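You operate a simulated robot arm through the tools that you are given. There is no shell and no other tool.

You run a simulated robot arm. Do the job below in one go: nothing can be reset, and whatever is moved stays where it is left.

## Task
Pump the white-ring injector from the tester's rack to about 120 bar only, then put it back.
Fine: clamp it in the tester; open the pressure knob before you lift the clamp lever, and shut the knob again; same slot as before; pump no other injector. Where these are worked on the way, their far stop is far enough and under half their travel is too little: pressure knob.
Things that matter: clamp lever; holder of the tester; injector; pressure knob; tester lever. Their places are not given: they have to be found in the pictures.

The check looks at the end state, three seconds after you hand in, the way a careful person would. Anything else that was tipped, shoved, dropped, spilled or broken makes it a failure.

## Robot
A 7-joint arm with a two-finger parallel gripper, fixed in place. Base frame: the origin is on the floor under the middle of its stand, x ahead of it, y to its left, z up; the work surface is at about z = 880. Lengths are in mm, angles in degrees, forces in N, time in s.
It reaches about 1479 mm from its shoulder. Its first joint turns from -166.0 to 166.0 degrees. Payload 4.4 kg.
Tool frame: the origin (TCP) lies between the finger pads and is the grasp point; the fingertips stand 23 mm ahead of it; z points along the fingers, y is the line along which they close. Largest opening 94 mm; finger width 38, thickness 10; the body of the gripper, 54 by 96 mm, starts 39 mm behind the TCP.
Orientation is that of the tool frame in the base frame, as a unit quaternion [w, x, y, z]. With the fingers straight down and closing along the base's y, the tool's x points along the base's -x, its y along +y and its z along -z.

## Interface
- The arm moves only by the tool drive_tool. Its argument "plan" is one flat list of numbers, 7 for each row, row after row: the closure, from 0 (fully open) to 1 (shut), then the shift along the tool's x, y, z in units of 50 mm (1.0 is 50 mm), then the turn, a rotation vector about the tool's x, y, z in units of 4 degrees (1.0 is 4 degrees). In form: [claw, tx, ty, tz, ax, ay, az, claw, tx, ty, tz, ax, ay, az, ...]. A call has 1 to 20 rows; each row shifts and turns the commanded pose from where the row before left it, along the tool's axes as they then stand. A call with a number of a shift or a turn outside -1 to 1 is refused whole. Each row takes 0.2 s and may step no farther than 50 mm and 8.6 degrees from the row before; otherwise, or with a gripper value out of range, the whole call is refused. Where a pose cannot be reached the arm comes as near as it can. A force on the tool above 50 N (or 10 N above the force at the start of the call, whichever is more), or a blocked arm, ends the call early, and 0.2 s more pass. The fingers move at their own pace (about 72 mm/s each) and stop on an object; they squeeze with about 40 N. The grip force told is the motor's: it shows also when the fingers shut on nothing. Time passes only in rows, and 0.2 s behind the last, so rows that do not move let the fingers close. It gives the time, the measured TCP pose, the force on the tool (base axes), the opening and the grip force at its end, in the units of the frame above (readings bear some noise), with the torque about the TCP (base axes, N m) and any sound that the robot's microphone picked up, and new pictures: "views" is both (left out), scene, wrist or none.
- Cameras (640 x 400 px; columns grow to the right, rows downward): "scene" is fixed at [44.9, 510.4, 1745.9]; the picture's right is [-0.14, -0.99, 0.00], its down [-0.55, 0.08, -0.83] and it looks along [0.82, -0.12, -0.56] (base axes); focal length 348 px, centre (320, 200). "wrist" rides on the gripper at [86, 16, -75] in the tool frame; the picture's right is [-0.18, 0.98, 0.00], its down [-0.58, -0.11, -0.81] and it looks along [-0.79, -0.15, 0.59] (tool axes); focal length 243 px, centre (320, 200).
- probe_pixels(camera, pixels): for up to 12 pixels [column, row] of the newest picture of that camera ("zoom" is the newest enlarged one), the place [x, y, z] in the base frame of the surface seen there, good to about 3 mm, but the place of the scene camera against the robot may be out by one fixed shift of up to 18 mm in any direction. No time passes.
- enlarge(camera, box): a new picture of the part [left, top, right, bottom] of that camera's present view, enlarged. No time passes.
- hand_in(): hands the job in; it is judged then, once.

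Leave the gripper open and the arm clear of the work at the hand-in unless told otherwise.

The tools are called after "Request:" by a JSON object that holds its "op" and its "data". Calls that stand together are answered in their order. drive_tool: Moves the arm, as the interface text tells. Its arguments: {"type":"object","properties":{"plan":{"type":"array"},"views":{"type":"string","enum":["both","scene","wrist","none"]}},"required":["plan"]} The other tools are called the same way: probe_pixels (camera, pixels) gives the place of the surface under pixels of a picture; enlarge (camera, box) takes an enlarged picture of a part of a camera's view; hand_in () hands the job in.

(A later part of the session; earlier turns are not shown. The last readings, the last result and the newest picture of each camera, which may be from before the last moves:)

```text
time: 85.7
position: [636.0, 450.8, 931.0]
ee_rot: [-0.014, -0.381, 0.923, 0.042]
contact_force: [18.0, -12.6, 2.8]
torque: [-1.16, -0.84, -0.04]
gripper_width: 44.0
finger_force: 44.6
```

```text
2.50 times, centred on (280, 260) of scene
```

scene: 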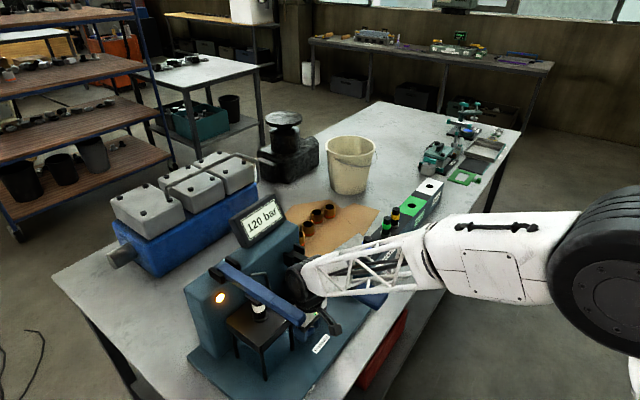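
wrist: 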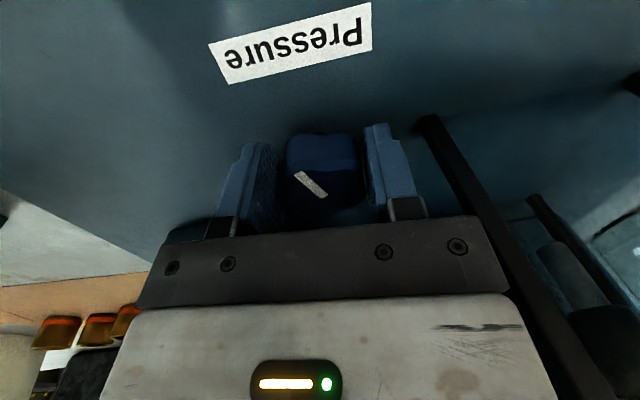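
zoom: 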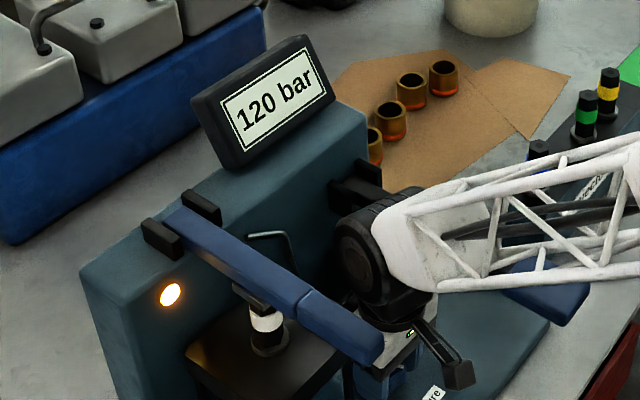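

It's still 120 bar after 22°, and the torque is nearly nil. I continue counter-clockwise another 24° with a small side relief.

Request:
{"op": "drive_tool", "data": {"plan": [1, 0, -0.012, 0, -0.007, 0.086, -0.99, 1, 0, 0, 0, -0.007, 0.086, -0.99, 1, 0, 0, 0, -0.007, 0.086, -0.99, 1, 0, 0, 0, -0.007, 0.086, -0.99, 1, 0, 0, 0, -0.007, 0.086, -0.99, 1, 0, 0, 0, -0.007, 0.086, -0.99, 1, 0, 0, 0, 0, 0, 0], "views": "both"}}

Request:
{"op": "enlarge", "data": {"camera": "scene", "box": [200, 180, 360, 340]}}

```text
time: 87.3
position: [634.2, 448.3, 931.3]
ee_rot: [-0.022, -0.564, 0.825, 0.038]
contact_force: [40.0, 8.1, -16.5]
torque: [0.26, -1.48, -0.08]
gripper_width: 44.4
finger_force: 44.8
```

scene: 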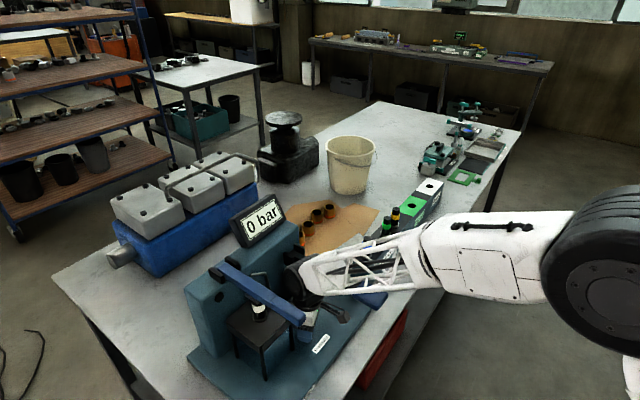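
wrist: 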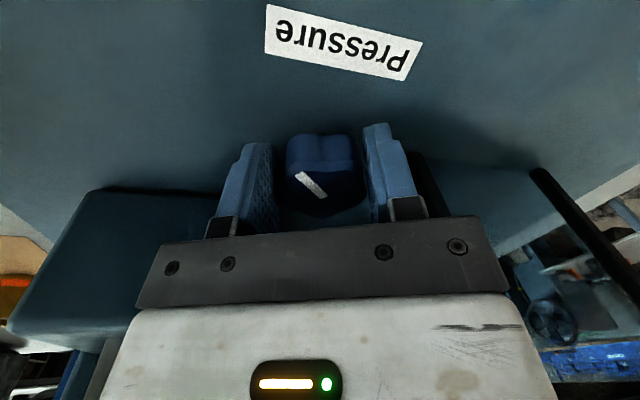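

```text
2.50 times, centred on (280, 260) of scene
```

zoom: 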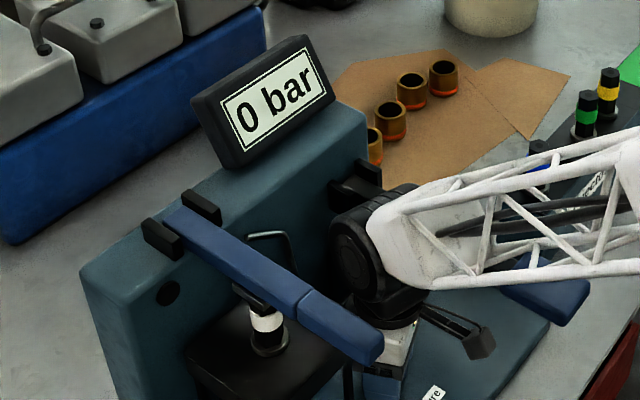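

The gauge dropped to 0 bar, so counter-clockwise opens it. It's now about 46° open. To be sure it's well past half, I'll release, swing back 36°, regrip and turn further. First I open the fingers.

Request:
{"op": "drive_tool", "data": {"plan": [0.32, 0, 0, 0, 0, 0, 0, 0.32, 0, 0, 0, 0, 0, 0, 0.32, 0, 0, 0, 0, 0, 0], "views": "wrist"}}

Request:
{"op": "enlarge", "data": {"camera": "wrist", "box": [220, 90, 430, 230]}}

```text
time: 88.1
position: [634.4, 450.1, 931.1]
ee_rot: [-0.021, -0.563, 0.825, 0.038]
contact_force: [1.1, -0.5, 0.3]
torque: [0.01, 0.01, 0.0]
gripper_width: 63.9
finger_force: 0.1
```

wrist: 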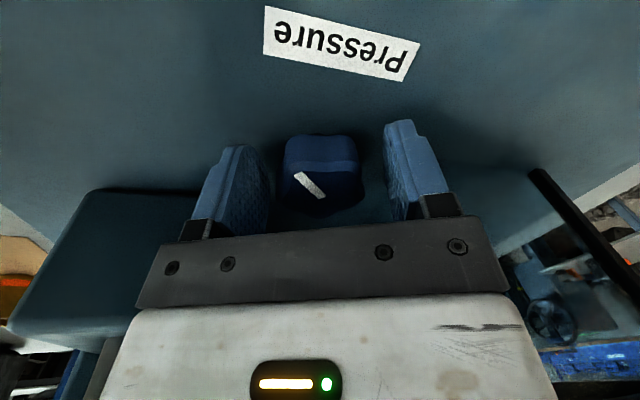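

```text
2.86 times, centred on (325, 160) of wrist
```

zoom: 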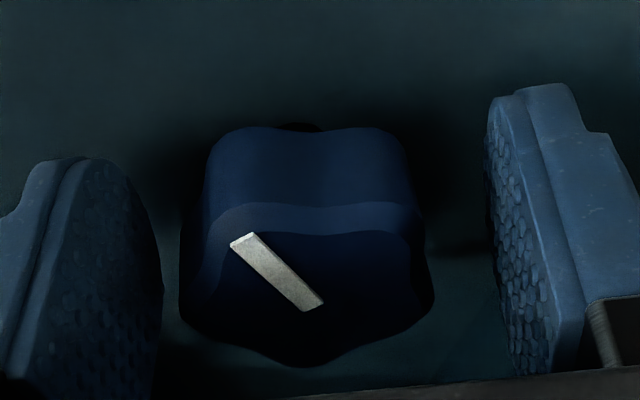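

Free now, and the knob stays put. I'll shift 1.2 mm in +x and swing the open gripper back clockwise 36°.

Request:
{"op": "drive_tool", "data": {"plan": [0.32, -0.009, -0.022, 0, 0, 0, 0, 0.32, 0, 0, 0, 0.007, -0.086, 0.99, 0.32, 0, 0, 0, 0.007, -0.086, 0.99, 0.32, 0, 0, 0, 0.007, -0.086, 0.99, 0.32, 0, 0, 0, 0.007, -0.086, 0.99, 0.32, 0, 0, 0, 0.007, -0.086, 0.99, 0.32, 0, 0, 0, 0.007, -0.086, 0.99, 0.32, 0, 0, 0, 0.007, -0.086, 0.99, 0.32, 0, 0, 0, 0.007, -0.086, 0.99, 0.32, 0, 0, 0, 0.007, -0.086, 0.99, 0.32, 0, 0, 0, 0, 0, 0], "views": "wrist"}}

Request:
{"op": "enlarge", "data": {"camera": "wrist", "box": [220, 90, 430, 230]}}

```text
time: 90.5
position: [635.7, 452.0, 930.8]
ee_rot: [-0.01, -0.282, 0.958, 0.043]
contact_force: [0.3, 0.0, -0.6]
torque: [0.02, 0.0, -0.01]
gripper_width: 63.8
finger_force: 0.1
```

wrist: 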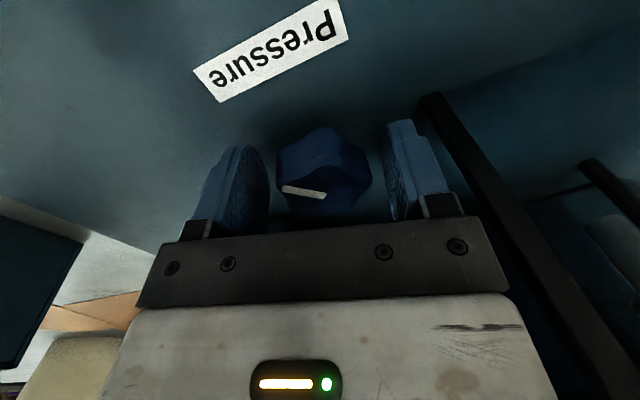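

```text
2.86 times, centred on (325, 160) of wrist
```

zoom: 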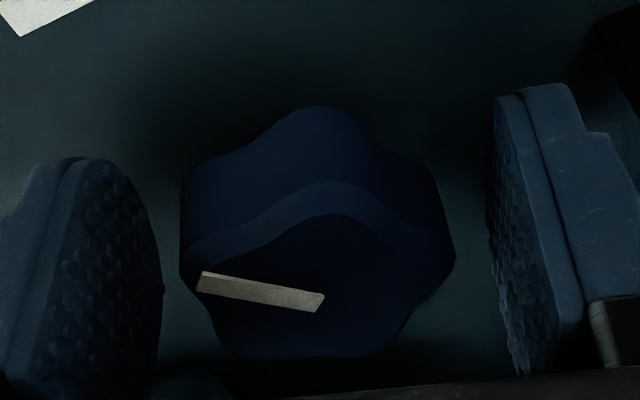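

The pointer now shows to the left of the gripper and the lobes are aligned again. Closing for the second turn.

Request:
{"op": "drive_tool", "data": {"plan": [0.5, 0, 0, 0, 0, 0, 0, 1, 0, 0, 0, 0, 0, 0, 1, 0, 0, 0, 0, 0, 0, 1, 0, 0, 0, 0, 0, 0], "views": "none"}}

Request:
{"op": "drive_tool", "data": {"plan": [1, 0, 0, 0, -0.007, 0.086, -0.99, 1, 0, 0, 0, -0.007, 0.086, -0.99, 1, 0, 0, 0, -0.007, 0.086, -0.99, 1, 0, 0, 0, 0, 0, 0], "views": "wrist"}}

```text
time: 91.5
position: [635.9, 451.0, 930.3]
ee_rot: [-0.01, -0.283, 0.958, 0.043]
contact_force: [-7.7, 12.4, -0.5]
torque: [-0.85, -0.72, 0.03]
gripper_width: 44.0
finger_force: 44.8
```

```text
time: 92.5
position: [635.5, 450.6, 929.7]
ee_rot: [-0.013, -0.381, 0.924, 0.041]
contact_force: [-8.1, -3.1, 10.8]
torque: [-0.8, -0.87, 0.01]
gripper_width: 43.8
finger_force: 45.1
```

wrist: 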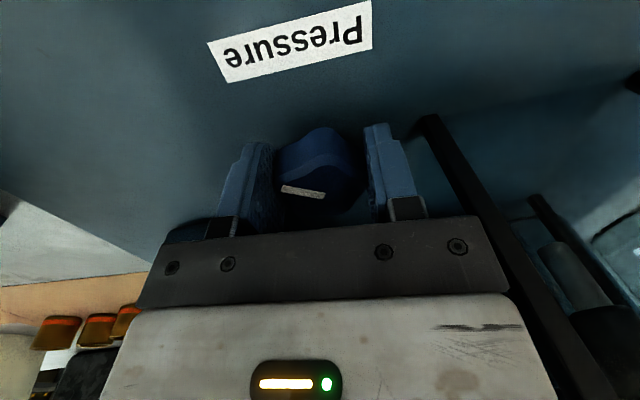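

It turns smoothly at about 58° in total. Another 24°.

Request:
{"op": "drive_tool", "data": {"plan": [1, 0, 0, 0, -0.007, 0.086, -0.99, 1, 0, 0, 0, -0.007, 0.086, -0.99, 1, 0, 0, 0, -0.007, 0.086, -0.99, 1, 0, 0, 0, 0, 0, 0], "views": "none"}}

Request:
{"op": "drive_tool", "data": {"plan": [1, 0, 0, 0, -0.007, 0.086, -0.99, 1, 0, 0, 0, -0.007, 0.086, -0.99, 1, 0, 0, 0, -0.007, 0.086, -0.99, 1, 0, 0, 0, 0, 0, 0], "views": "wrist"}}

Request:
{"op": "enlarge", "data": {"camera": "wrist", "box": [220, 90, 430, 230]}}

```text
time: 93.5
position: [636.2, 451.2, 931.2]
ee_rot: [-0.018, -0.475, 0.879, 0.039]
contact_force: [-1.0, 2.2, 8.0]
torque: [-0.51, -1.14, 0.02]
gripper_width: 44.3
finger_force: 44.6
```

```text
time: 94.5
position: [637.4, 450.5, 930.7]
ee_rot: [-0.022, -0.563, 0.825, 0.038]
contact_force: [30.2, 16.1, -7.4]
torque: [0.28, -1.55, -0.03]
gripper_width: 44.2
finger_force: 45.0
```

wrist: 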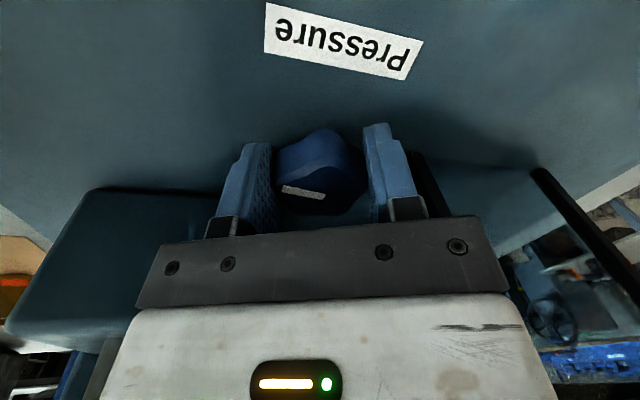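

```text
2.86 times, centred on (325, 160) of wrist
```

zoom: 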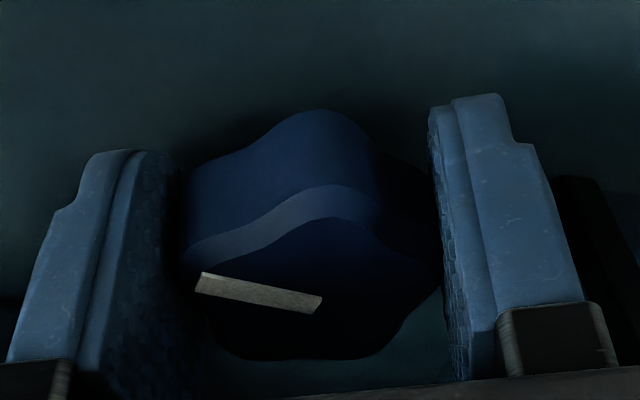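

About 82° in total and no stop felt yet. I'll release, swing back 36° and regrip once more to find the far stop.

Request:
{"op": "drive_tool", "data": {"plan": [0.32, 0, 0, 0, 0, 0, 0, 0.32, 0, 0, 0, 0, 0, 0, 0.32, 0, 0, 0, 0.007, -0.086, 0.99, 0.32, 0, 0, 0, 0.007, -0.086, 0.99, 0.32, 0, 0, 0, 0.007, -0.086, 0.99, 0.32, 0, 0, 0, 0.007, -0.086, 0.99, 0.32, 0, 0, 0, 0.007, -0.086, 0.99, 0.32, 0, 0, 0, 0.007, -0.086, 0.99, 0.32, 0, 0, 0, 0.007, -0.086, 0.99, 0.32, 0, 0, 0, 0.007, -0.086, 0.99, 0.32, 0, 0, 0, 0.007, -0.086, 0.99, 0.32, 0, 0, 0, 0, 0, 0], "views": "wrist"}}

Request:
{"op": "enlarge", "data": {"camera": "wrist", "box": [220, 90, 430, 230]}}

```text
time: 97.1
position: [636.4, 449.5, 931.9]
ee_rot: [-0.009, -0.283, 0.958, 0.042]
contact_force: [-0.1, -0.5, 0.9]
torque: [-0.05, -0.02, -0.04]
gripper_width: 63.8
finger_force: 0.1
```

wrist: 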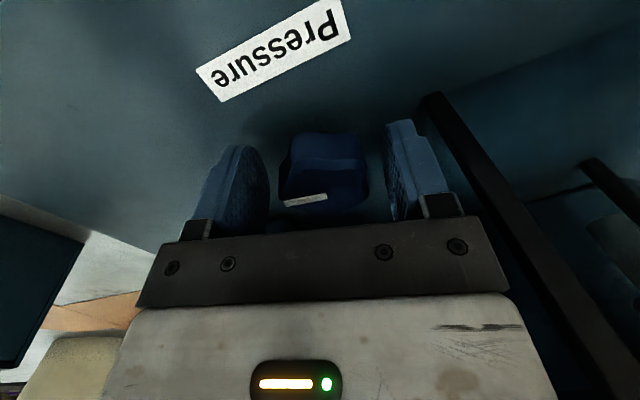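

```text
2.86 times, centred on (325, 160) of wrist
```

zoom: 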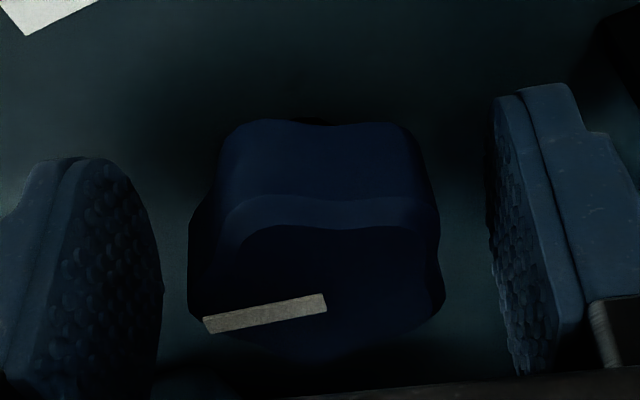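

Regripping for the third turn.

Request:
{"op": "drive_tool", "data": {"plan": [0.5, 0, 0.015, 0, 0, 0, 0, 1, 0, 0, 0, 0, 0, 0, 1, 0, 0, 0, 0, 0, 0, 1, 0, 0, 0, 0, 0, 0], "views": "none"}}

Request:
{"op": "drive_tool", "data": {"plan": [1, 0, 0, 0, -0.007, 0.086, -0.99, 1, 0, 0, 0, -0.007, 0.086, -0.99, 1, 0, 0, 0, -0.007, 0.086, -0.99, 1, 0, 0, 0, 0, 0, 0], "views": "wrist"}}

Request:
{"op": "enlarge", "data": {"camera": "wrist", "box": [220, 90, 430, 230]}}

```text
time: 98.1
position: [635.6, 451.1, 931.0]
ee_rot: [-0.009, -0.283, 0.958, 0.042]
contact_force: [-10.5, 12.4, 0.3]
torque: [-0.87, -0.67, 0.03]
gripper_width: 44.3
finger_force: 44.3
```

```text
time: 99.1
position: [633.8, 450.3, 931.9]
ee_rot: [-0.014, -0.381, 0.924, 0.042]
contact_force: [24.3, 15.8, -9.0]
torque: [-0.48, -1.21, -0.01]
gripper_width: 44.1
finger_force: 45.0
```

wrist: 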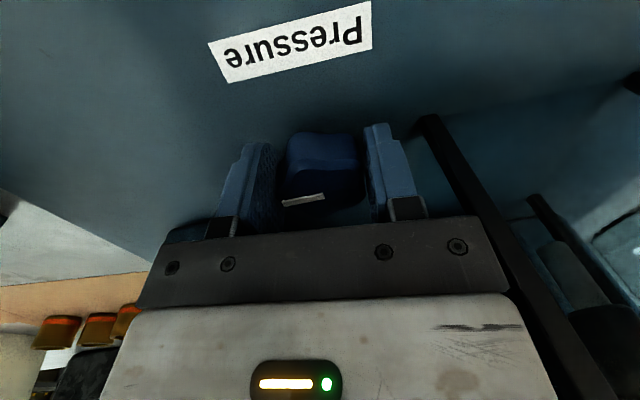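

```text
2.86 times, centred on (325, 160) of wrist
```

zoom: 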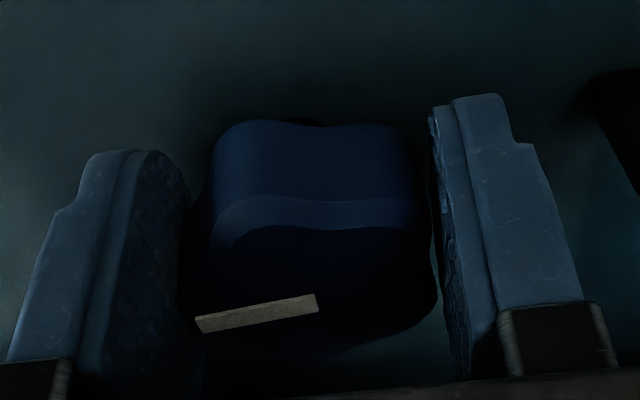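

It still turns with the gripper, about 94° in total. Continuing 24° more.

Request:
{"op": "drive_tool", "data": {"plan": [1, -0.012, -0.006, 0, -0.007, 0.086, -0.99, 1, 0, 0, 0, -0.007, 0.086, -0.99, 1, 0, 0, 0, -0.007, 0.086, -0.99, 1, 0, 0, 0, 0, 0, 0], "views": "none"}}

Request:
{"op": "drive_tool", "data": {"plan": [1, 0, 0, 0, -0.007, 0.086, -0.99, 1, 0, 0, 0, -0.007, 0.086, -0.99, 1, 0, 0, 0, -0.007, 0.086, -0.99, 1, 0, 0, 0, 0, 0, 0], "views": "wrist"}}

Request:
{"op": "enlarge", "data": {"camera": "wrist", "box": [220, 90, 430, 230]}}

```text
time: 100.1
position: [636.4, 450.7, 931.0]
ee_rot: [-0.017, -0.475, 0.879, 0.039]
contact_force: [4.1, -9.9, 2.7]
torque: [-0.8, -1.04, -0.51]
gripper_width: 44.1
finger_force: 45.2
```

```text
time: 101.1
position: [637.2, 451.1, 931.4]
ee_rot: [-0.023, -0.563, 0.825, 0.038]
contact_force: [3.9, -4.9, -3.9]
torque: [-0.7, -1.3, -0.5]
gripper_width: 44.1
finger_force: 45.7
```

wrist: 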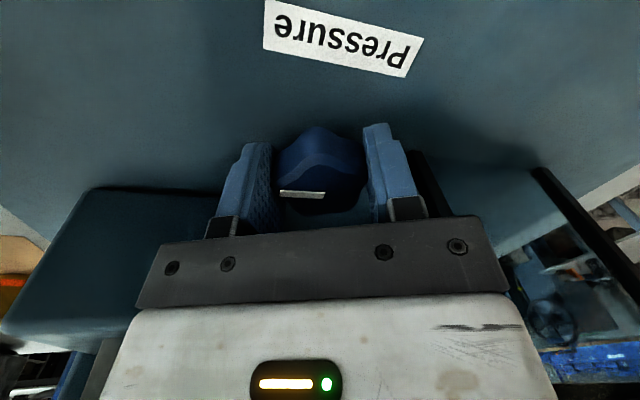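

```text
2.86 times, centred on (325, 160) of wrist
```

zoom: 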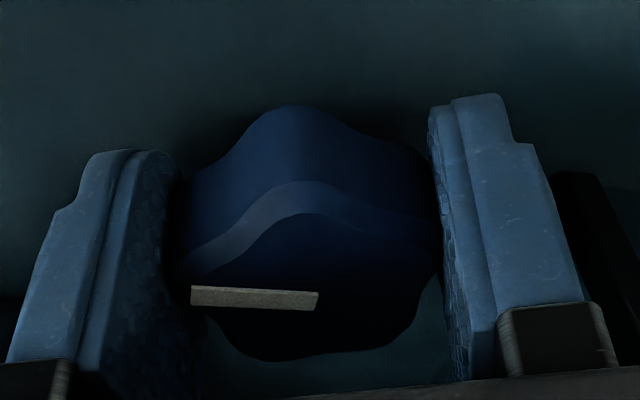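

Torque rose to 0.5 N m and the knob stopped turning with the jaws at about 93°, so that's the far (open) stop. I'll release and rise straight up 200 mm, then set the tool upright at yaw 45° again.

Request:
{"op": "drive_tool", "data": {"plan": [0.32, 0, 0, 0, 0, 0, 0, 0.32, 0, 0, 0, 0, 0, 0, 0.32, -0.003, 0.034, -0.4, 0, 0, 0, 0.32, -0.006, 0.069, -0.796, 0, 0, 0, 0.32, -0.006, 0.069, -0.796, 0, 0, 0, 0.32, -0.006, 0.069, -0.796, 0, 0, 0, 0.32, -0.006, 0.069, -0.796, 0, 0, 0, 0.32, -0.003, 0.034, -0.4, 0, 0, 0, 0.32, 0, 0, 0, 0, 0, 0], "views": "both"}}

Request:
{"op": "enlarge", "data": {"camera": "wrist", "box": [240, 0, 400, 120]}}

```text
time: 103.1
position: [636.2, 450.0, 1131.9]
ee_rot: [-0.021, -0.564, 0.825, 0.038]
contact_force: [-1.0, -0.5, 0.3]
torque: [-0.03, 0.04, 0.02]
gripper_width: 64.1
finger_force: 0.1
```

scene: 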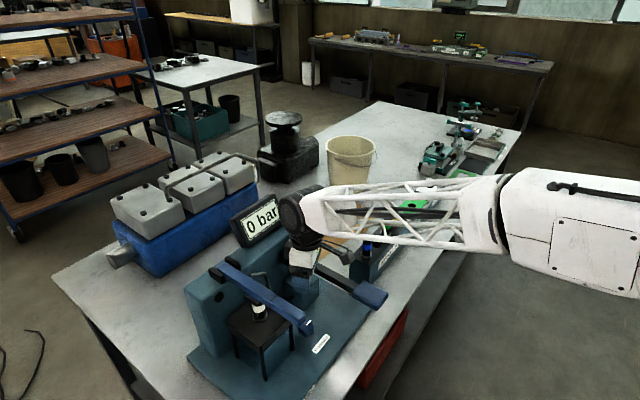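
wrist: 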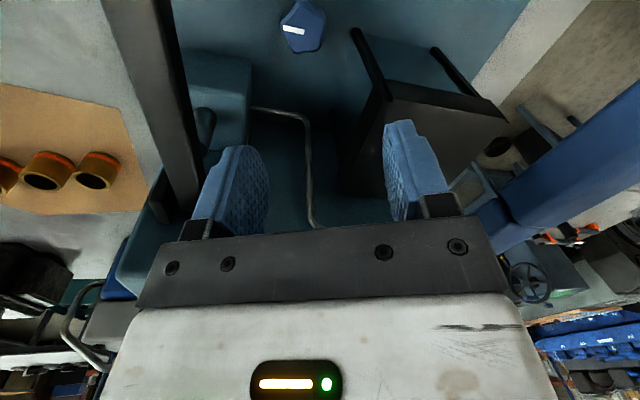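

```text
3.33 times, centred on (320, 60) of wrist
```

zoom: 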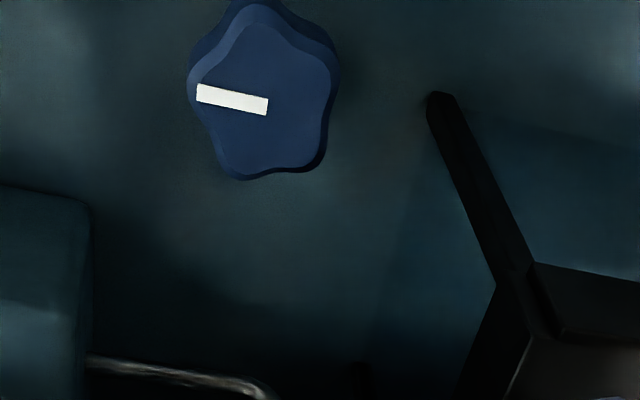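

The knob's pointer now shows sideways. I'll probe its direction to confirm the turned angle.

Request:
{"op": "probe_pixels", "data": {"camera": "zoom", "pixels": [[202, 94], [262, 106], [235, 100], [265, 95], [250, 30], [330, 70], [310, 160], [235, 170], [195, 85]]}}

```text
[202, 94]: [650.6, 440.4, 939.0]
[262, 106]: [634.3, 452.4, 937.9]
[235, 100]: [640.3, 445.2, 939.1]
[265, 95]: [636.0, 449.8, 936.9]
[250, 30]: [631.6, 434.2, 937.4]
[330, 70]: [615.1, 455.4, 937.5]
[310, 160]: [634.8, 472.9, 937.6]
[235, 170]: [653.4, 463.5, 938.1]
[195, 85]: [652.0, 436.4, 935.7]
```

The knob turned by about 97° (lobes and pointer agree), which is fully open. Now I rise a bit more, set the tool upright and turn to yaw 45°.

Request:
{"op": "drive_tool", "data": {"plan": [0.1, -0.006, 0.069, -0.796, 0, 0, 0, 0.1, -0.006, 0.069, -0.796, 0, 0, 0, 0.1, 0, 0, 0, 0.007, -0.085, 0.983, 0.1, 0, 0, 0, 0.007, -0.085, 0.983, 0.1, 0, 0, 0, 0.007, -0.085, 0.983, 0.1, 0, 0, 0, 0.007, -0.085, 0.983, 0.1, 0, 0, 0, 0.007, -0.085, 0.983, 0.1, 0, 0, 0, 0.007, -0.085, 0.983, 0.1, 0, 0, 0, 0.62, 0.057, 0, 0.1, 0, 0, 0, 0.62, 0.057, 0, 0.1, 0, 0, 0, 0, 0, 0], "views": "none"}}

```text
time: 105.5
position: [634.4, 451.1, 1210.8]
ee_rot: [-0.001, -0.383, 0.924, 0.0]
contact_force: [0.2, -0.3, -0.4]
torque: [0.0, -0.04, 0.02]
gripper_width: 84.8
finger_force: 0.2
```

Upright at yaw 45° now. Moving over the clamp handle (n≈710, u≈18) with the fingers open.

Request:
{"op": "drive_tool", "data": {"plan": [0, 0.384, 0.744, 0, 0, 0, 0, 0, 0.384, 0.744, 0, 0, 0, 0, 0, 0.384, 0.744, 0, 0, 0, 0, 0, 0, 0, 0, 0, 0, 0, 0, 0, 0, 0, 0, 0, 0], "views": "wrist"}}

Request:
{"op": "enlarge", "data": {"camera": "wrist", "box": [240, 40, 420, 230]}}

```text
time: 106.7
position: [517.9, 491.2, 1212.2]
ee_rot: [-0.001, -0.382, 0.924, -0.001]
contact_force: [0.2, -0.5, 0.5]
torque: [0.02, 0.01, -0.01]
gripper_width: 93.8
finger_force: 0.1
```

wrist: 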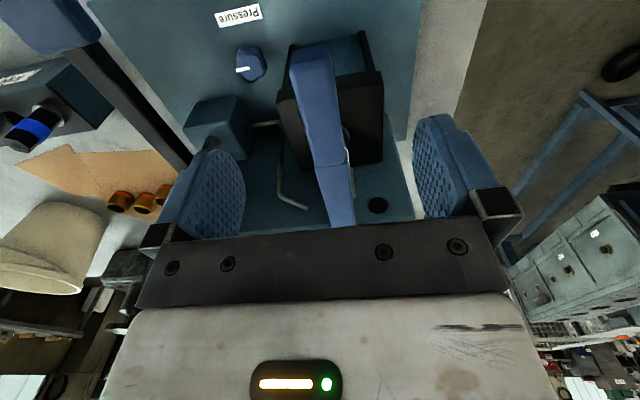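

```text
2.11 times, centred on (330, 135) of wrist
```

zoom: 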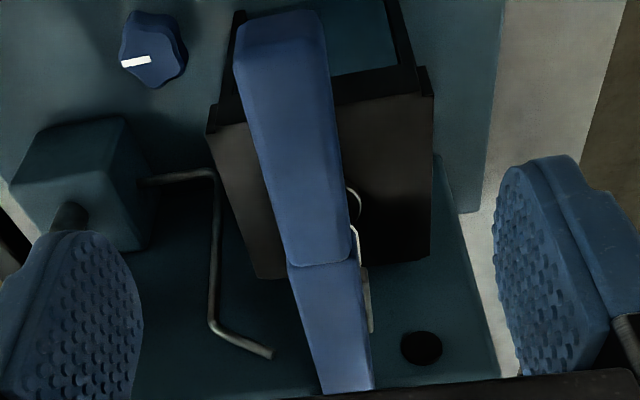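

The lever is centred under the tool (column 319 against 320). I'm lowering 71 mm to straddle it.

Request:
{"op": "drive_tool", "data": {"plan": [0, 0, 0, 0.5, 0, 0, 0, 0, 0, 0, 0.5, 0, 0, 0, 0, 0, 0, 0.42, 0, 0, 0, 0, 0, 0, 0, 0, 0, 0], "views": "none"}}

Request:
{"op": "drive_tool", "data": {"plan": [1, 0, 0, 0, 0, 0, 0, 1, 0, 0, 0, 0, 0, 0, 1, 0, 0, 0, 0, 0, 0, 1, 0, 0, 0, 0, 0, 0], "views": "wrist"}}

```text
time: 107.7
position: [515.0, 490.8, 1139.8]
ee_rot: [-0.001, -0.383, 0.924, -0.001]
contact_force: [0.5, 0.1, 1.3]
torque: [0.01, -0.01, -0.02]
gripper_width: 93.7
finger_force: 0.1
```

```text
time: 108.7
position: [518.2, 488.6, 1139.5]
ee_rot: [-0.001, -0.383, 0.924, -0.001]
contact_force: [10.2, -10.6, 0.7]
torque: [0.12, -0.12, 1.02]
gripper_width: 24.8
finger_force: 45.0
stopped in row 4: the force on the tool passed its limit at 53 N (the readings are from after the stop); the commanded pose is now the measured one
```

wrist: 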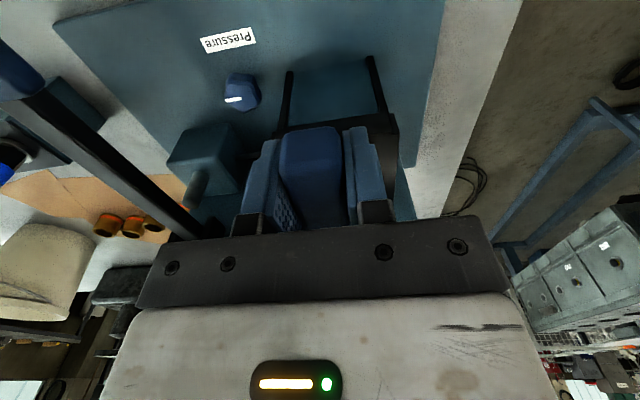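

Gripped at 24.8 mm. The pressure is released, so I start lifting the lever along the arc (pivot n≈925, z≈1141).

Request:
{"op": "drive_tool", "data": {"plan": [1, -0.012, -0.01, -0.223, 0, 0, 0, 1, -0.012, 0, -0.223, 0, 0, 0, 1, 0, 0, 0, 0, 0, 0], "views": "none"}}

```text
time: 109.5
position: [516.6, 489.2, 1162.6]
ee_rot: [0.0, -0.381, 0.924, -0.001]
contact_force: [31.5, -23.3, -7.3]
torque: [-0.83, 0.9, 1.13]
gripper_width: 24.9
finger_force: 44.9
```

There's 39 N of side force, so I'll relieve about 1.2 mm in +u and go on.

Request:
{"op": "drive_tool", "data": {"plan": [1, -0.035, -0.024, -0.22, 0, 0, 0, 1, -0.035, 0, -0.22, 0, 0, 0], "views": "none"}}

```text
time: 110.1
position: [520.6, 492.3, 1184.3]
ee_rot: [-0.002, -0.383, 0.924, -0.001]
contact_force: [-4.0, -13.1, -5.5]
torque: [-0.8, 1.04, 0.65]
gripper_width: 24.7
finger_force: 45.2
```

Request:
{"op": "drive_tool", "data": {"plan": [1, -0.057, 0, -0.215, 0, 0, 0, 1, -0.057, 0, -0.215, 0, 0, 0, 1, -0.08, 0, -0.208, 0, 0, 0, 1, -0.08, 0, -0.208, 0, 0, 0], "views": "scene"}}

```text
time: 111.1
position: [531.0, 503.2, 1226.5]
ee_rot: [-0.001, -0.383, 0.924, -0.001]
contact_force: [-23.2, 24.1, -8.6]
torque: [-0.63, 1.32, 0.78]
gripper_width: 24.9
finger_force: 44.7
```

scene: 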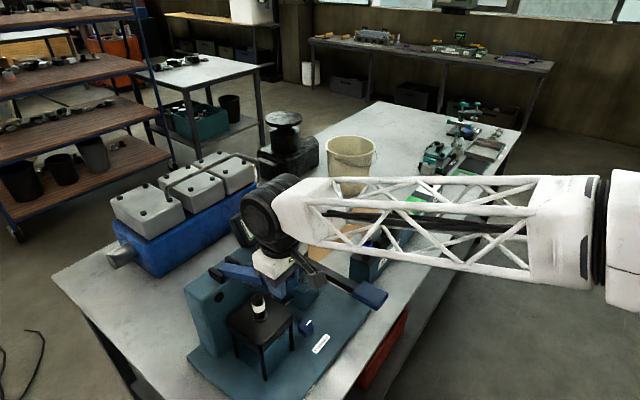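

The lever lifts and the injector stays in place. I relieve the side force (now -33 N) and continue.

Request:
{"op": "drive_tool", "data": {"plan": [1, -0.101, 0.02, -0.199, 0, 0, 0, 1, -0.101, 0, -0.199, 0, 0, 0, 1, -0.122, 0, -0.187, 0, 0, 0, 1, -0.122, 0, -0.187, 0, 0, 0], "views": "none"}}

Request:
{"op": "drive_tool", "data": {"plan": [1, -0.14, 0, -0.173, 0, 0, 0, 1, -0.14, 0, -0.173, 0, 0, 0, 1, -0.158, 0, -0.158, 0, 0, 0, 1, -0.158, 0, -0.158, 0, 0, 0], "views": "none"}}

```text
time: 112.1
position: [546.1, 517.8, 1263.8]
ee_rot: [0.0, -0.383, 0.924, -0.001]
contact_force: [-13.3, 28.0, -16.4]
torque: [-0.33, 1.35, 0.88]
gripper_width: 25.0
finger_force: 44.7
```

```text
time: 113.1
position: [567.9, 539.6, 1299.3]
ee_rot: [0.001, -0.382, 0.924, -0.001]
contact_force: [-7.0, -12.4, 4.1]
torque: [-0.3, 1.7, 1.44]
gripper_width: 24.8
finger_force: 44.4
```

Good at θ≈42° with low forces. Continuing the arc.

Request:
{"op": "drive_tool", "data": {"plan": [1, -0.173, 0, -0.14, 0, 0, 0, 1, -0.173, 0, -0.14, 0, 0, 0, 1, -0.187, 0, -0.122, 0, 0, 0, 1, -0.187, 0, -0.122, 0, 0, 0], "views": "none"}}

Request:
{"op": "drive_tool", "data": {"plan": [1, -0.199, 0, -0.101, 0, 0, 0, 1, -0.199, 0, -0.101, 0, 0, 0, 1, -0.208, 0, -0.08, 0, 0, 0, 1, -0.208, 0, -0.08, 0, 0, 0], "views": "wrist"}}

```text
time: 114.1
position: [592.9, 563.5, 1323.1]
ee_rot: [-0.001, -0.381, 0.924, -0.002]
contact_force: [13.2, -24.2, -1.9]
torque: [-0.57, 1.52, 1.17]
gripper_width: 24.9
finger_force: 45.7
```

```text
time: 115.1
position: [621.6, 592.7, 1342.5]
ee_rot: [-0.001, -0.382, 0.924, -0.001]
contact_force: [0.6, -12.3, -2.5]
torque: [-0.78, 1.25, 0.78]
gripper_width: 24.9
finger_force: 45.2
```

wrist: 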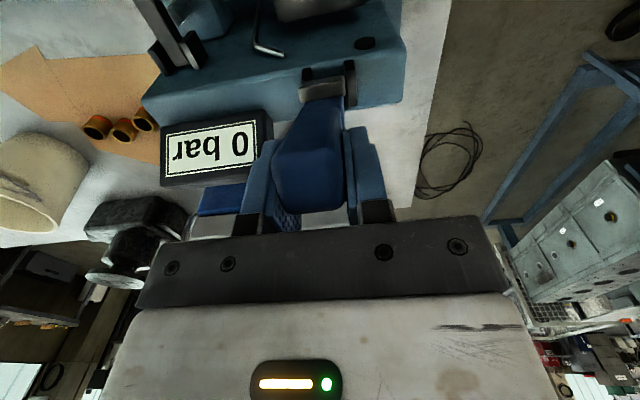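

θ≈18°. Last part of the arc to upright.

Request:
{"op": "drive_tool", "data": {"plan": [1, -0.215, 0, -0.057, 0, 0, 0, 1, -0.215, 0, -0.057, 0, 0, 0, 1, -0.22, 0, -0.035, 0, 0, 0, 1, -0.22, 0, -0.035, 0, 0, 0], "views": "none"}}

Request:
{"op": "drive_tool", "data": {"plan": [1, -0.223, 0, -0.012, 0, 0, 0, 1, -0.223, 0, -0.012, 0, 0, 0, 1, -0.223, 0, 0.012, 0, 0, 0, 1, -0.15, 0, 0.012, 0, 0, 0], "views": "both"}}

```text
time: 116.1
position: [651.1, 623.6, 1352.9]
ee_rot: [0.001, -0.382, 0.924, -0.001]
contact_force: [-7.2, -4.9, 10.0]
torque: [-0.46, 1.53, 0.6]
gripper_width: 24.7
finger_force: 44.6
```

```text
time: 117.1
position: [681.1, 652.5, 1350.0]
ee_rot: [0.0, -0.381, 0.924, -0.001]
contact_force: [-4.2, -3.7, 11.4]
torque: [-0.41, 1.68, 0.46]
gripper_width: 25.1
finger_force: 45.0
```

scene: 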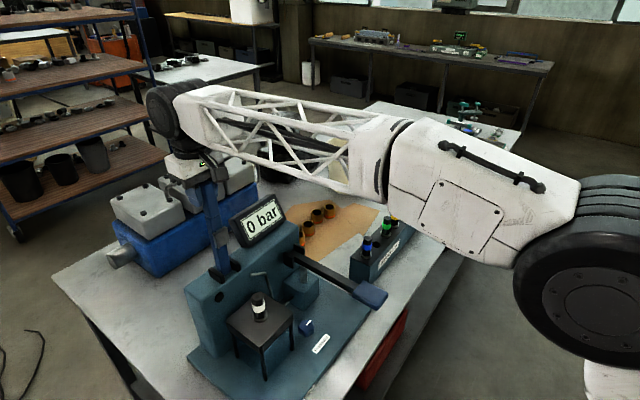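
wrist: 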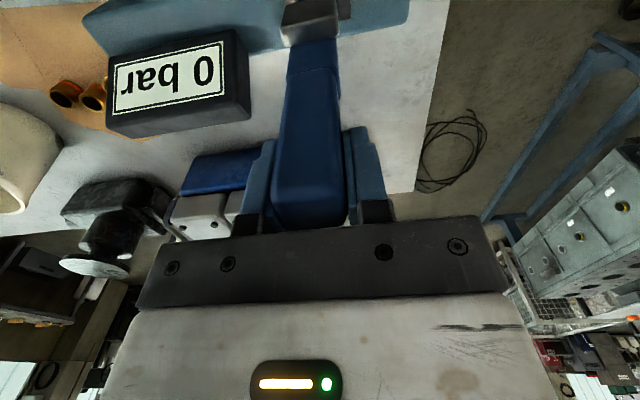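

Nearly upright: n=943, and it was 952 at the start. I'll push another 9 mm back toward its rest.

Request:
{"op": "drive_tool", "data": {"plan": [1, -0.1, 0, 0.01, 0, 0, 0, 1, -0.08, 0, 0.01, 0, 0, 0, 1, 0, 0, 0, 0, 0, 0], "views": "wrist"}}

```text
time: 117.9
position: [687.0, 658.7, 1351.6]
ee_rot: [-0.001, -0.382, 0.924, -0.002]
contact_force: [10.2, -16.1, 8.3]
torque: [-0.26, 1.37, 0.47]
gripper_width: 24.8
finger_force: 44.7
```

wrist: 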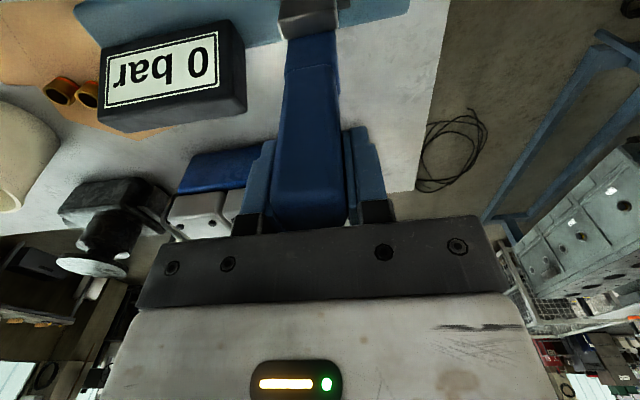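

The lever is back at its original place. I open the fingers and check that it stays.

Request:
{"op": "drive_tool", "data": {"plan": [0.4, 0, 0, 0, 0, 0, 0, 0, 0, 0, 0, 0, 0, 0, 0, 0, 0, 0, 0, 0, 0, 0, 0, 0, 0, 0, 0, 0], "views": "wrist"}}

```text
time: 118.9
position: [686.4, 660.6, 1351.1]
ee_rot: [-0.001, -0.382, 0.924, -0.001]
contact_force: [-0.9, 0.3, -0.1]
torque: [0.01, -0.04, 0.0]
gripper_width: 94.1
finger_force: 0.0
```

wrist: 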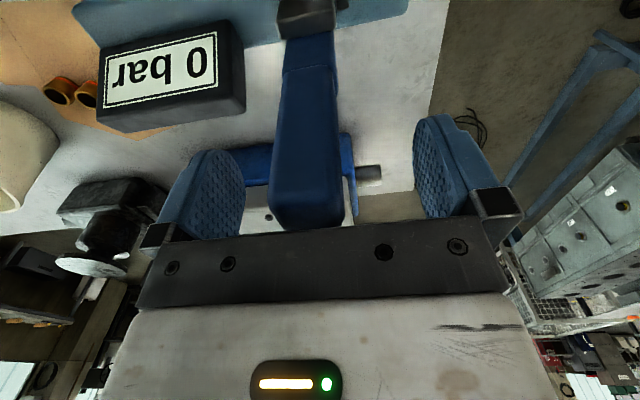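

The lever stays up. I rise above it, move over to the knob's axis and come down to z≈1100 for the shutting turn.

Request:
{"op": "drive_tool", "data": {"plan": [0, 0, 0, -0.6, 0, 0, 0, 0, 0, 0, -1, 0, 0, 0, 0.32, 0.724, -0.444, 0, 0, 0, 0, 0.32, 0.724, -0.444, 0, 0, 0, 0, 0.32, 0.724, -0.444, 0, 0, 0, 0, 0.32, 0.724, -0.444, 0, 0, 0, 0, 0.32, 0.724, -0.444, 0, 0, 0, 0, 0.32, 0, 0, 0.946, 0, 0, 0, 0.32, 0, 0, 0.946, 0, 0, 0, 0.32, 0, 0, 0.946, 0, 0, 0, 0.32, 0, 0, 0.946, 0, 0, 0, 0.32, 0, 0, 0.946, 0, 0, 0, 0.32, 0, 0, 0.946, 0, 0, 0, 0.32, 0, 0, 0.946, 0, 0, 0, 0.32, 0, 0, 0, -0.625, 0, -0.35, 0.32, 0, 0, 0, -0.625, 0, -0.35, 0.32, 0, 0, 0, 0, 0, 0], "views": "both"}}

Request:
{"op": "enlarge", "data": {"camera": "wrist", "box": [270, 0, 380, 100]}}

```text
time: 122.5
position: [637.0, 453.4, 1099.8]
ee_rot: [-0.017, -0.405, 0.913, 0.038]
contact_force: [0.5, -0.8, -1.2]
torque: [0.0, -0.01, 0.01]
gripper_width: 64.0
finger_force: 0.1
```

scene: 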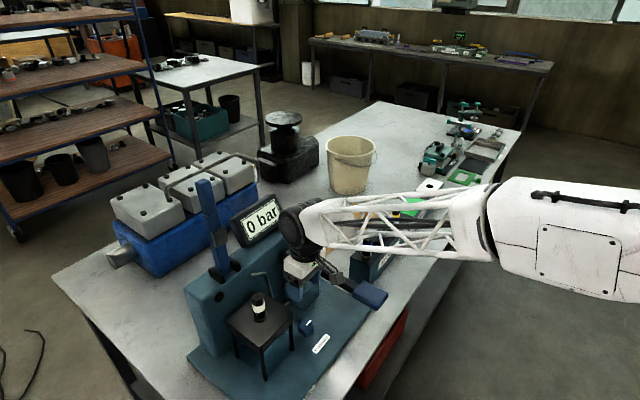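
wrist: 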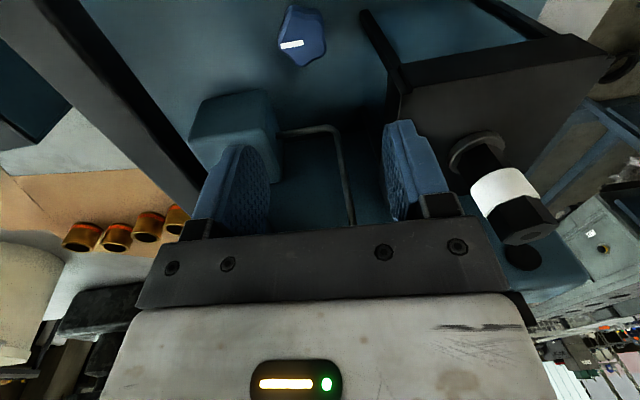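

```text
4.00 times, centred on (325, 50) of wrist
```

zoom: 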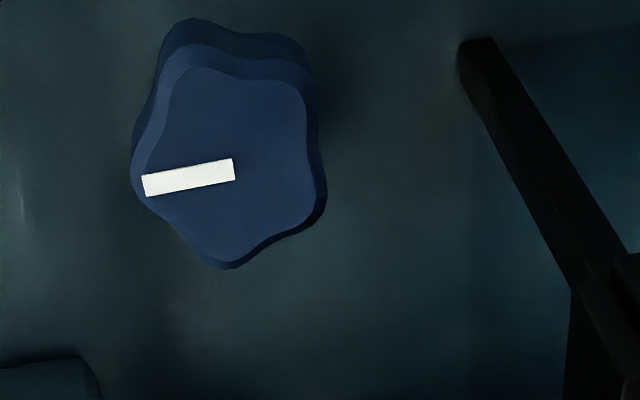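

The open knob is at (303,39.5), about 1.5 mm off. I'll correct this and lower along the base vertical to z≈931, in two parts.

Request:
{"op": "drive_tool", "data": {"plan": [0.32, 0.03, -0.016, 0, 0, 0, 0, 0.32, 0, -0.066, 0.796, 0, 0, 0, 0.32, 0, -0.066, 0.796, 0, 0, 0, 0.32, 0, -0.066, 0.796, 0, 0, 0, 0.32, 0, -0.017, 0.2, 0, 0, 0, 0.32, 0, 0, 0, 0, 0, 0], "views": "wrist"}}

Request:
{"op": "enlarge", "data": {"camera": "wrist", "box": [260, 60, 390, 190]}}

```text
time: 123.9
position: [639.7, 450.0, 968.8]
ee_rot: [-0.018, -0.404, 0.914, 0.039]
contact_force: [0.4, 0.5, -0.6]
torque: [-0.03, 0.0, -0.02]
gripper_width: 63.9
finger_force: 0.0
```

wrist: 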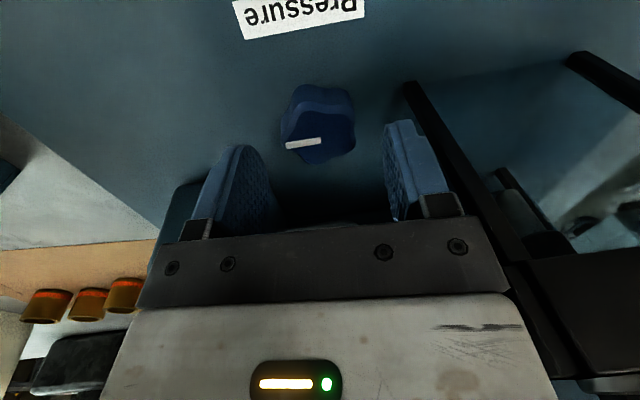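

```text
3.08 times, centred on (325, 125) of wrist
```

zoom: 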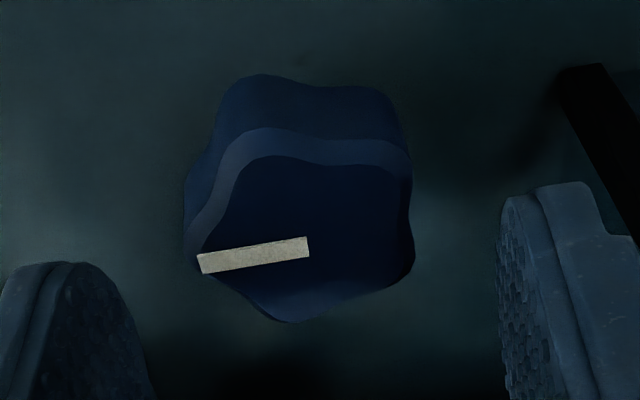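

The knob is about 3.7 mm off in tool y and 1.5 mm in x. I'll correct this and lower the last 38 mm.

Request:
{"op": "drive_tool", "data": {"plan": [0.32, 0.03, 0.074, 0, 0, 0, 0, 0.32, 0, -0.033, 0.4, 0, 0, 0, 0.32, 0, -0.03, 0.35, 0, 0, 0, 0.32, 0, 0, 0, 0, 0, 0], "views": "wrist"}}

Request:
{"op": "enlarge", "data": {"camera": "wrist", "box": [220, 90, 430, 230]}}

```text
time: 124.9
position: [632.5, 451.1, 931.6]
ee_rot: [-0.018, -0.404, 0.914, 0.039]
contact_force: [-0.7, -0.1, 0.0]
torque: [-0.01, 0.01, 0.0]
gripper_width: 63.8
finger_force: 0.0
```

wrist: 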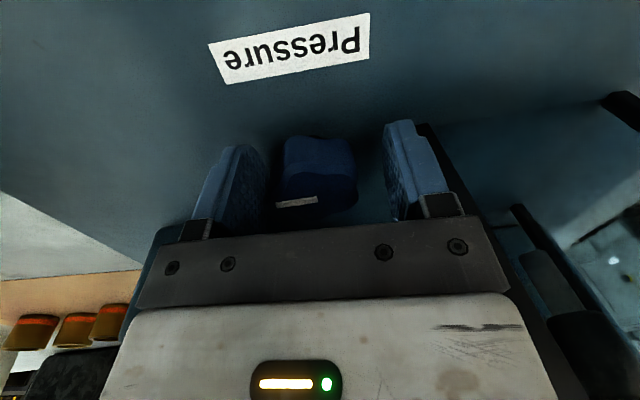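

```text
2.86 times, centred on (325, 160) of wrist
```

zoom: 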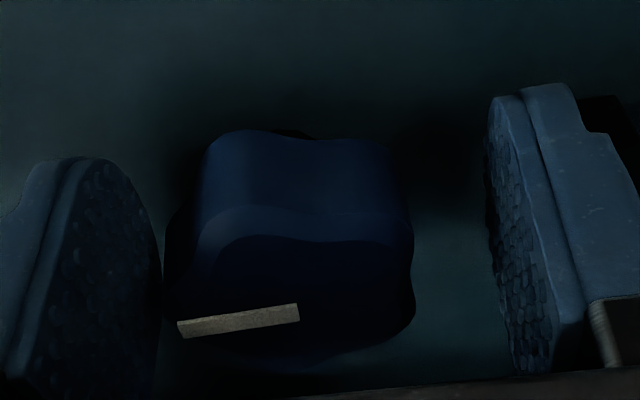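

The knob is now about 2.4 mm toward the left jaw. A small correction, then I close.

Request:
{"op": "drive_tool", "data": {"plan": [0.32, -0.04, -0.045, 0, 0, 0, 0, 0.32, 0, 0, 0, 0, 0, 0], "views": "none"}}

Request:
{"op": "drive_tool", "data": {"plan": [0.5, 0, 0, 0, 0, 0, 0, 1, 0, 0, 0, 0, 0, 0, 1, 0, 0, 0, 0, 0, 0, 1, 0, 0, 0, 0, 0, 0], "views": "wrist"}}

Request:
{"op": "enlarge", "data": {"camera": "wrist", "box": [220, 90, 430, 230]}}

```text
time: 125.5
position: [635.8, 452.1, 932.2]
ee_rot: [-0.017, -0.404, 0.914, 0.04]
contact_force: [0.4, -0.1, 1.1]
torque: [0.01, 0.01, -0.02]
gripper_width: 64.0
finger_force: 0.0
```

```text
time: 126.5
position: [636.5, 450.3, 930.3]
ee_rot: [-0.017, -0.404, 0.914, 0.04]
contact_force: [21.4, -17.5, -4.3]
torque: [-0.95, -1.28, -0.05]
gripper_width: 43.9
finger_force: 45.1
```

wrist: 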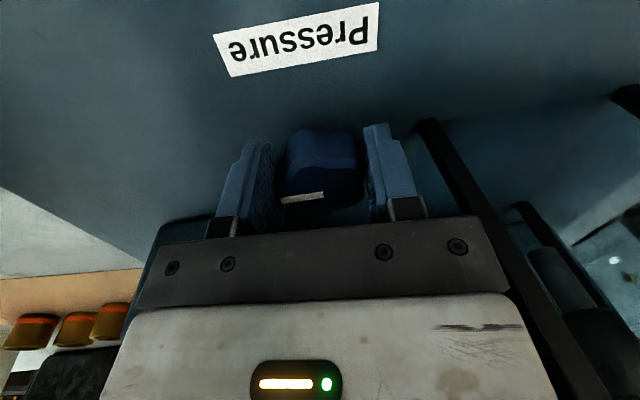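

```text
2.86 times, centred on (325, 160) of wrist
```

zoom: 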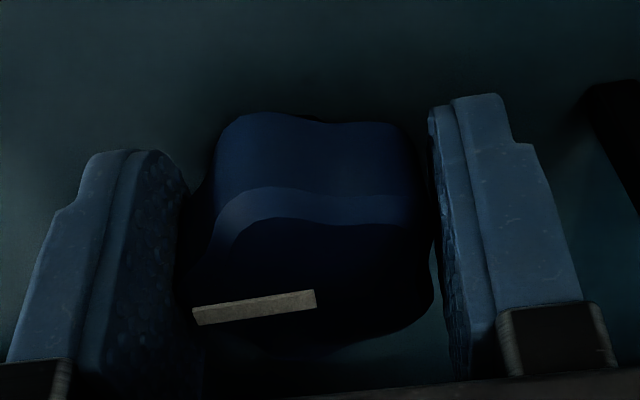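

Gripped at 44 mm. Now I turn clockwise (shutting), 12° at a time, with a small side relief.

Request:
{"op": "drive_tool", "data": {"plan": [1, 0, -0.016, 0, 0, -0.083, 0.99, 1, 0, 0, 0, 0, -0.083, 0.99, 1, 0, 0, 0, 0, -0.083, 0.99, 1, 0, 0, 0, 0, 0, 0], "views": "none"}}

Request:
{"op": "drive_tool", "data": {"plan": [1, 0, 0, 0, 0, -0.083, 0.99, 1, 0, 0, 0, 0, -0.083, 0.99, 1, 0, 0, 0, 0, -0.083, 0.99, 1, 0, 0, 0, 0, 0, 0], "views": "none"}}

```text
time: 127.5
position: [635.6, 451.7, 932.0]
ee_rot: [-0.015, -0.307, 0.951, 0.04]
contact_force: [-8.0, -21.9, -13.2]
torque: [-1.47, -0.29, 0.0]
gripper_width: 43.9
finger_force: 44.7
```

```text
time: 128.5
position: [635.6, 452.4, 932.0]
ee_rot: [-0.01, -0.206, 0.978, 0.041]
contact_force: [-9.5, -31.6, -20.1]
torque: [-1.32, 0.0, -0.03]
gripper_width: 43.9
finger_force: 44.6
```

About 24° turned back. The force is 38 N, mainly along -y, so I relieve it and continue.

Request:
{"op": "drive_tool", "data": {"plan": [1, 0.008, -0.02, 0.01, 0, -0.083, 0.99, 1, 0, 0, 0, 0, -0.083, 0.99, 1, 0, 0, 0, 0, -0.083, 0.99, 1, 0, 0, 0, 0, 0, 0], "views": "none"}}

Request:
{"op": "drive_tool", "data": {"plan": [1, 0, 0, 0, 0, -0.083, 0.99, 1, 0, 0, 0, 0, -0.083, 0.99, 1, 0, 0, 0, 0, -0.083, 0.5, 1, 0, 0, 0, 0, 0, 0], "views": "both"}}

Request:
{"op": "enlarge", "data": {"camera": "wrist", "box": [220, 90, 430, 230]}}

```text
time: 129.5
position: [636.8, 452.1, 932.0]
ee_rot: [-0.004, -0.104, 0.994, 0.043]
contact_force: [-23.2, -19.1, -5.0]
torque: [-1.24, 0.37, 0.05]
gripper_width: 44.0
finger_force: 45.3
```

```text
time: 130.5
position: [637.8, 452.4, 931.8]
ee_rot: [0.0, -0.018, 0.999, 0.044]
contact_force: [-6.5, 11.6, -17.0]
torque: [-1.12, 0.76, -0.02]
gripper_width: 43.9
finger_force: 45.1
```

scene: 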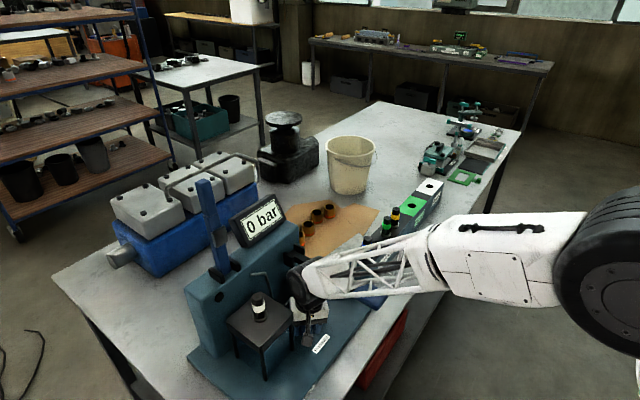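
wrist: 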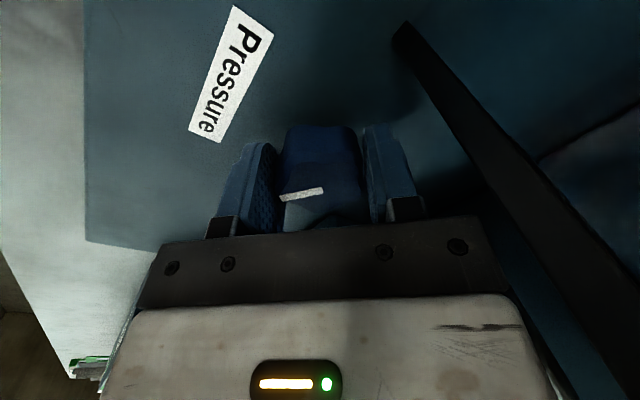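

```text
2.86 times, centred on (325, 160) of wrist
```

zoom: 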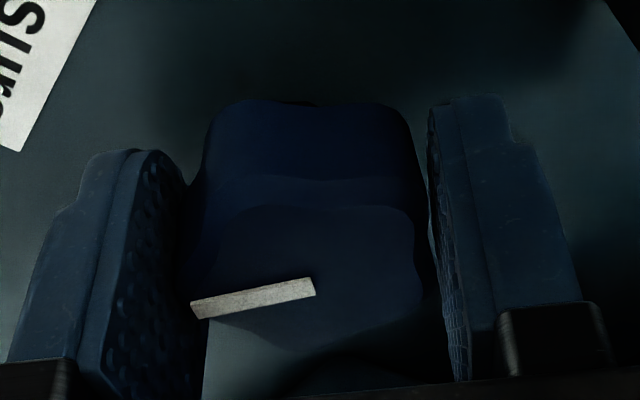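

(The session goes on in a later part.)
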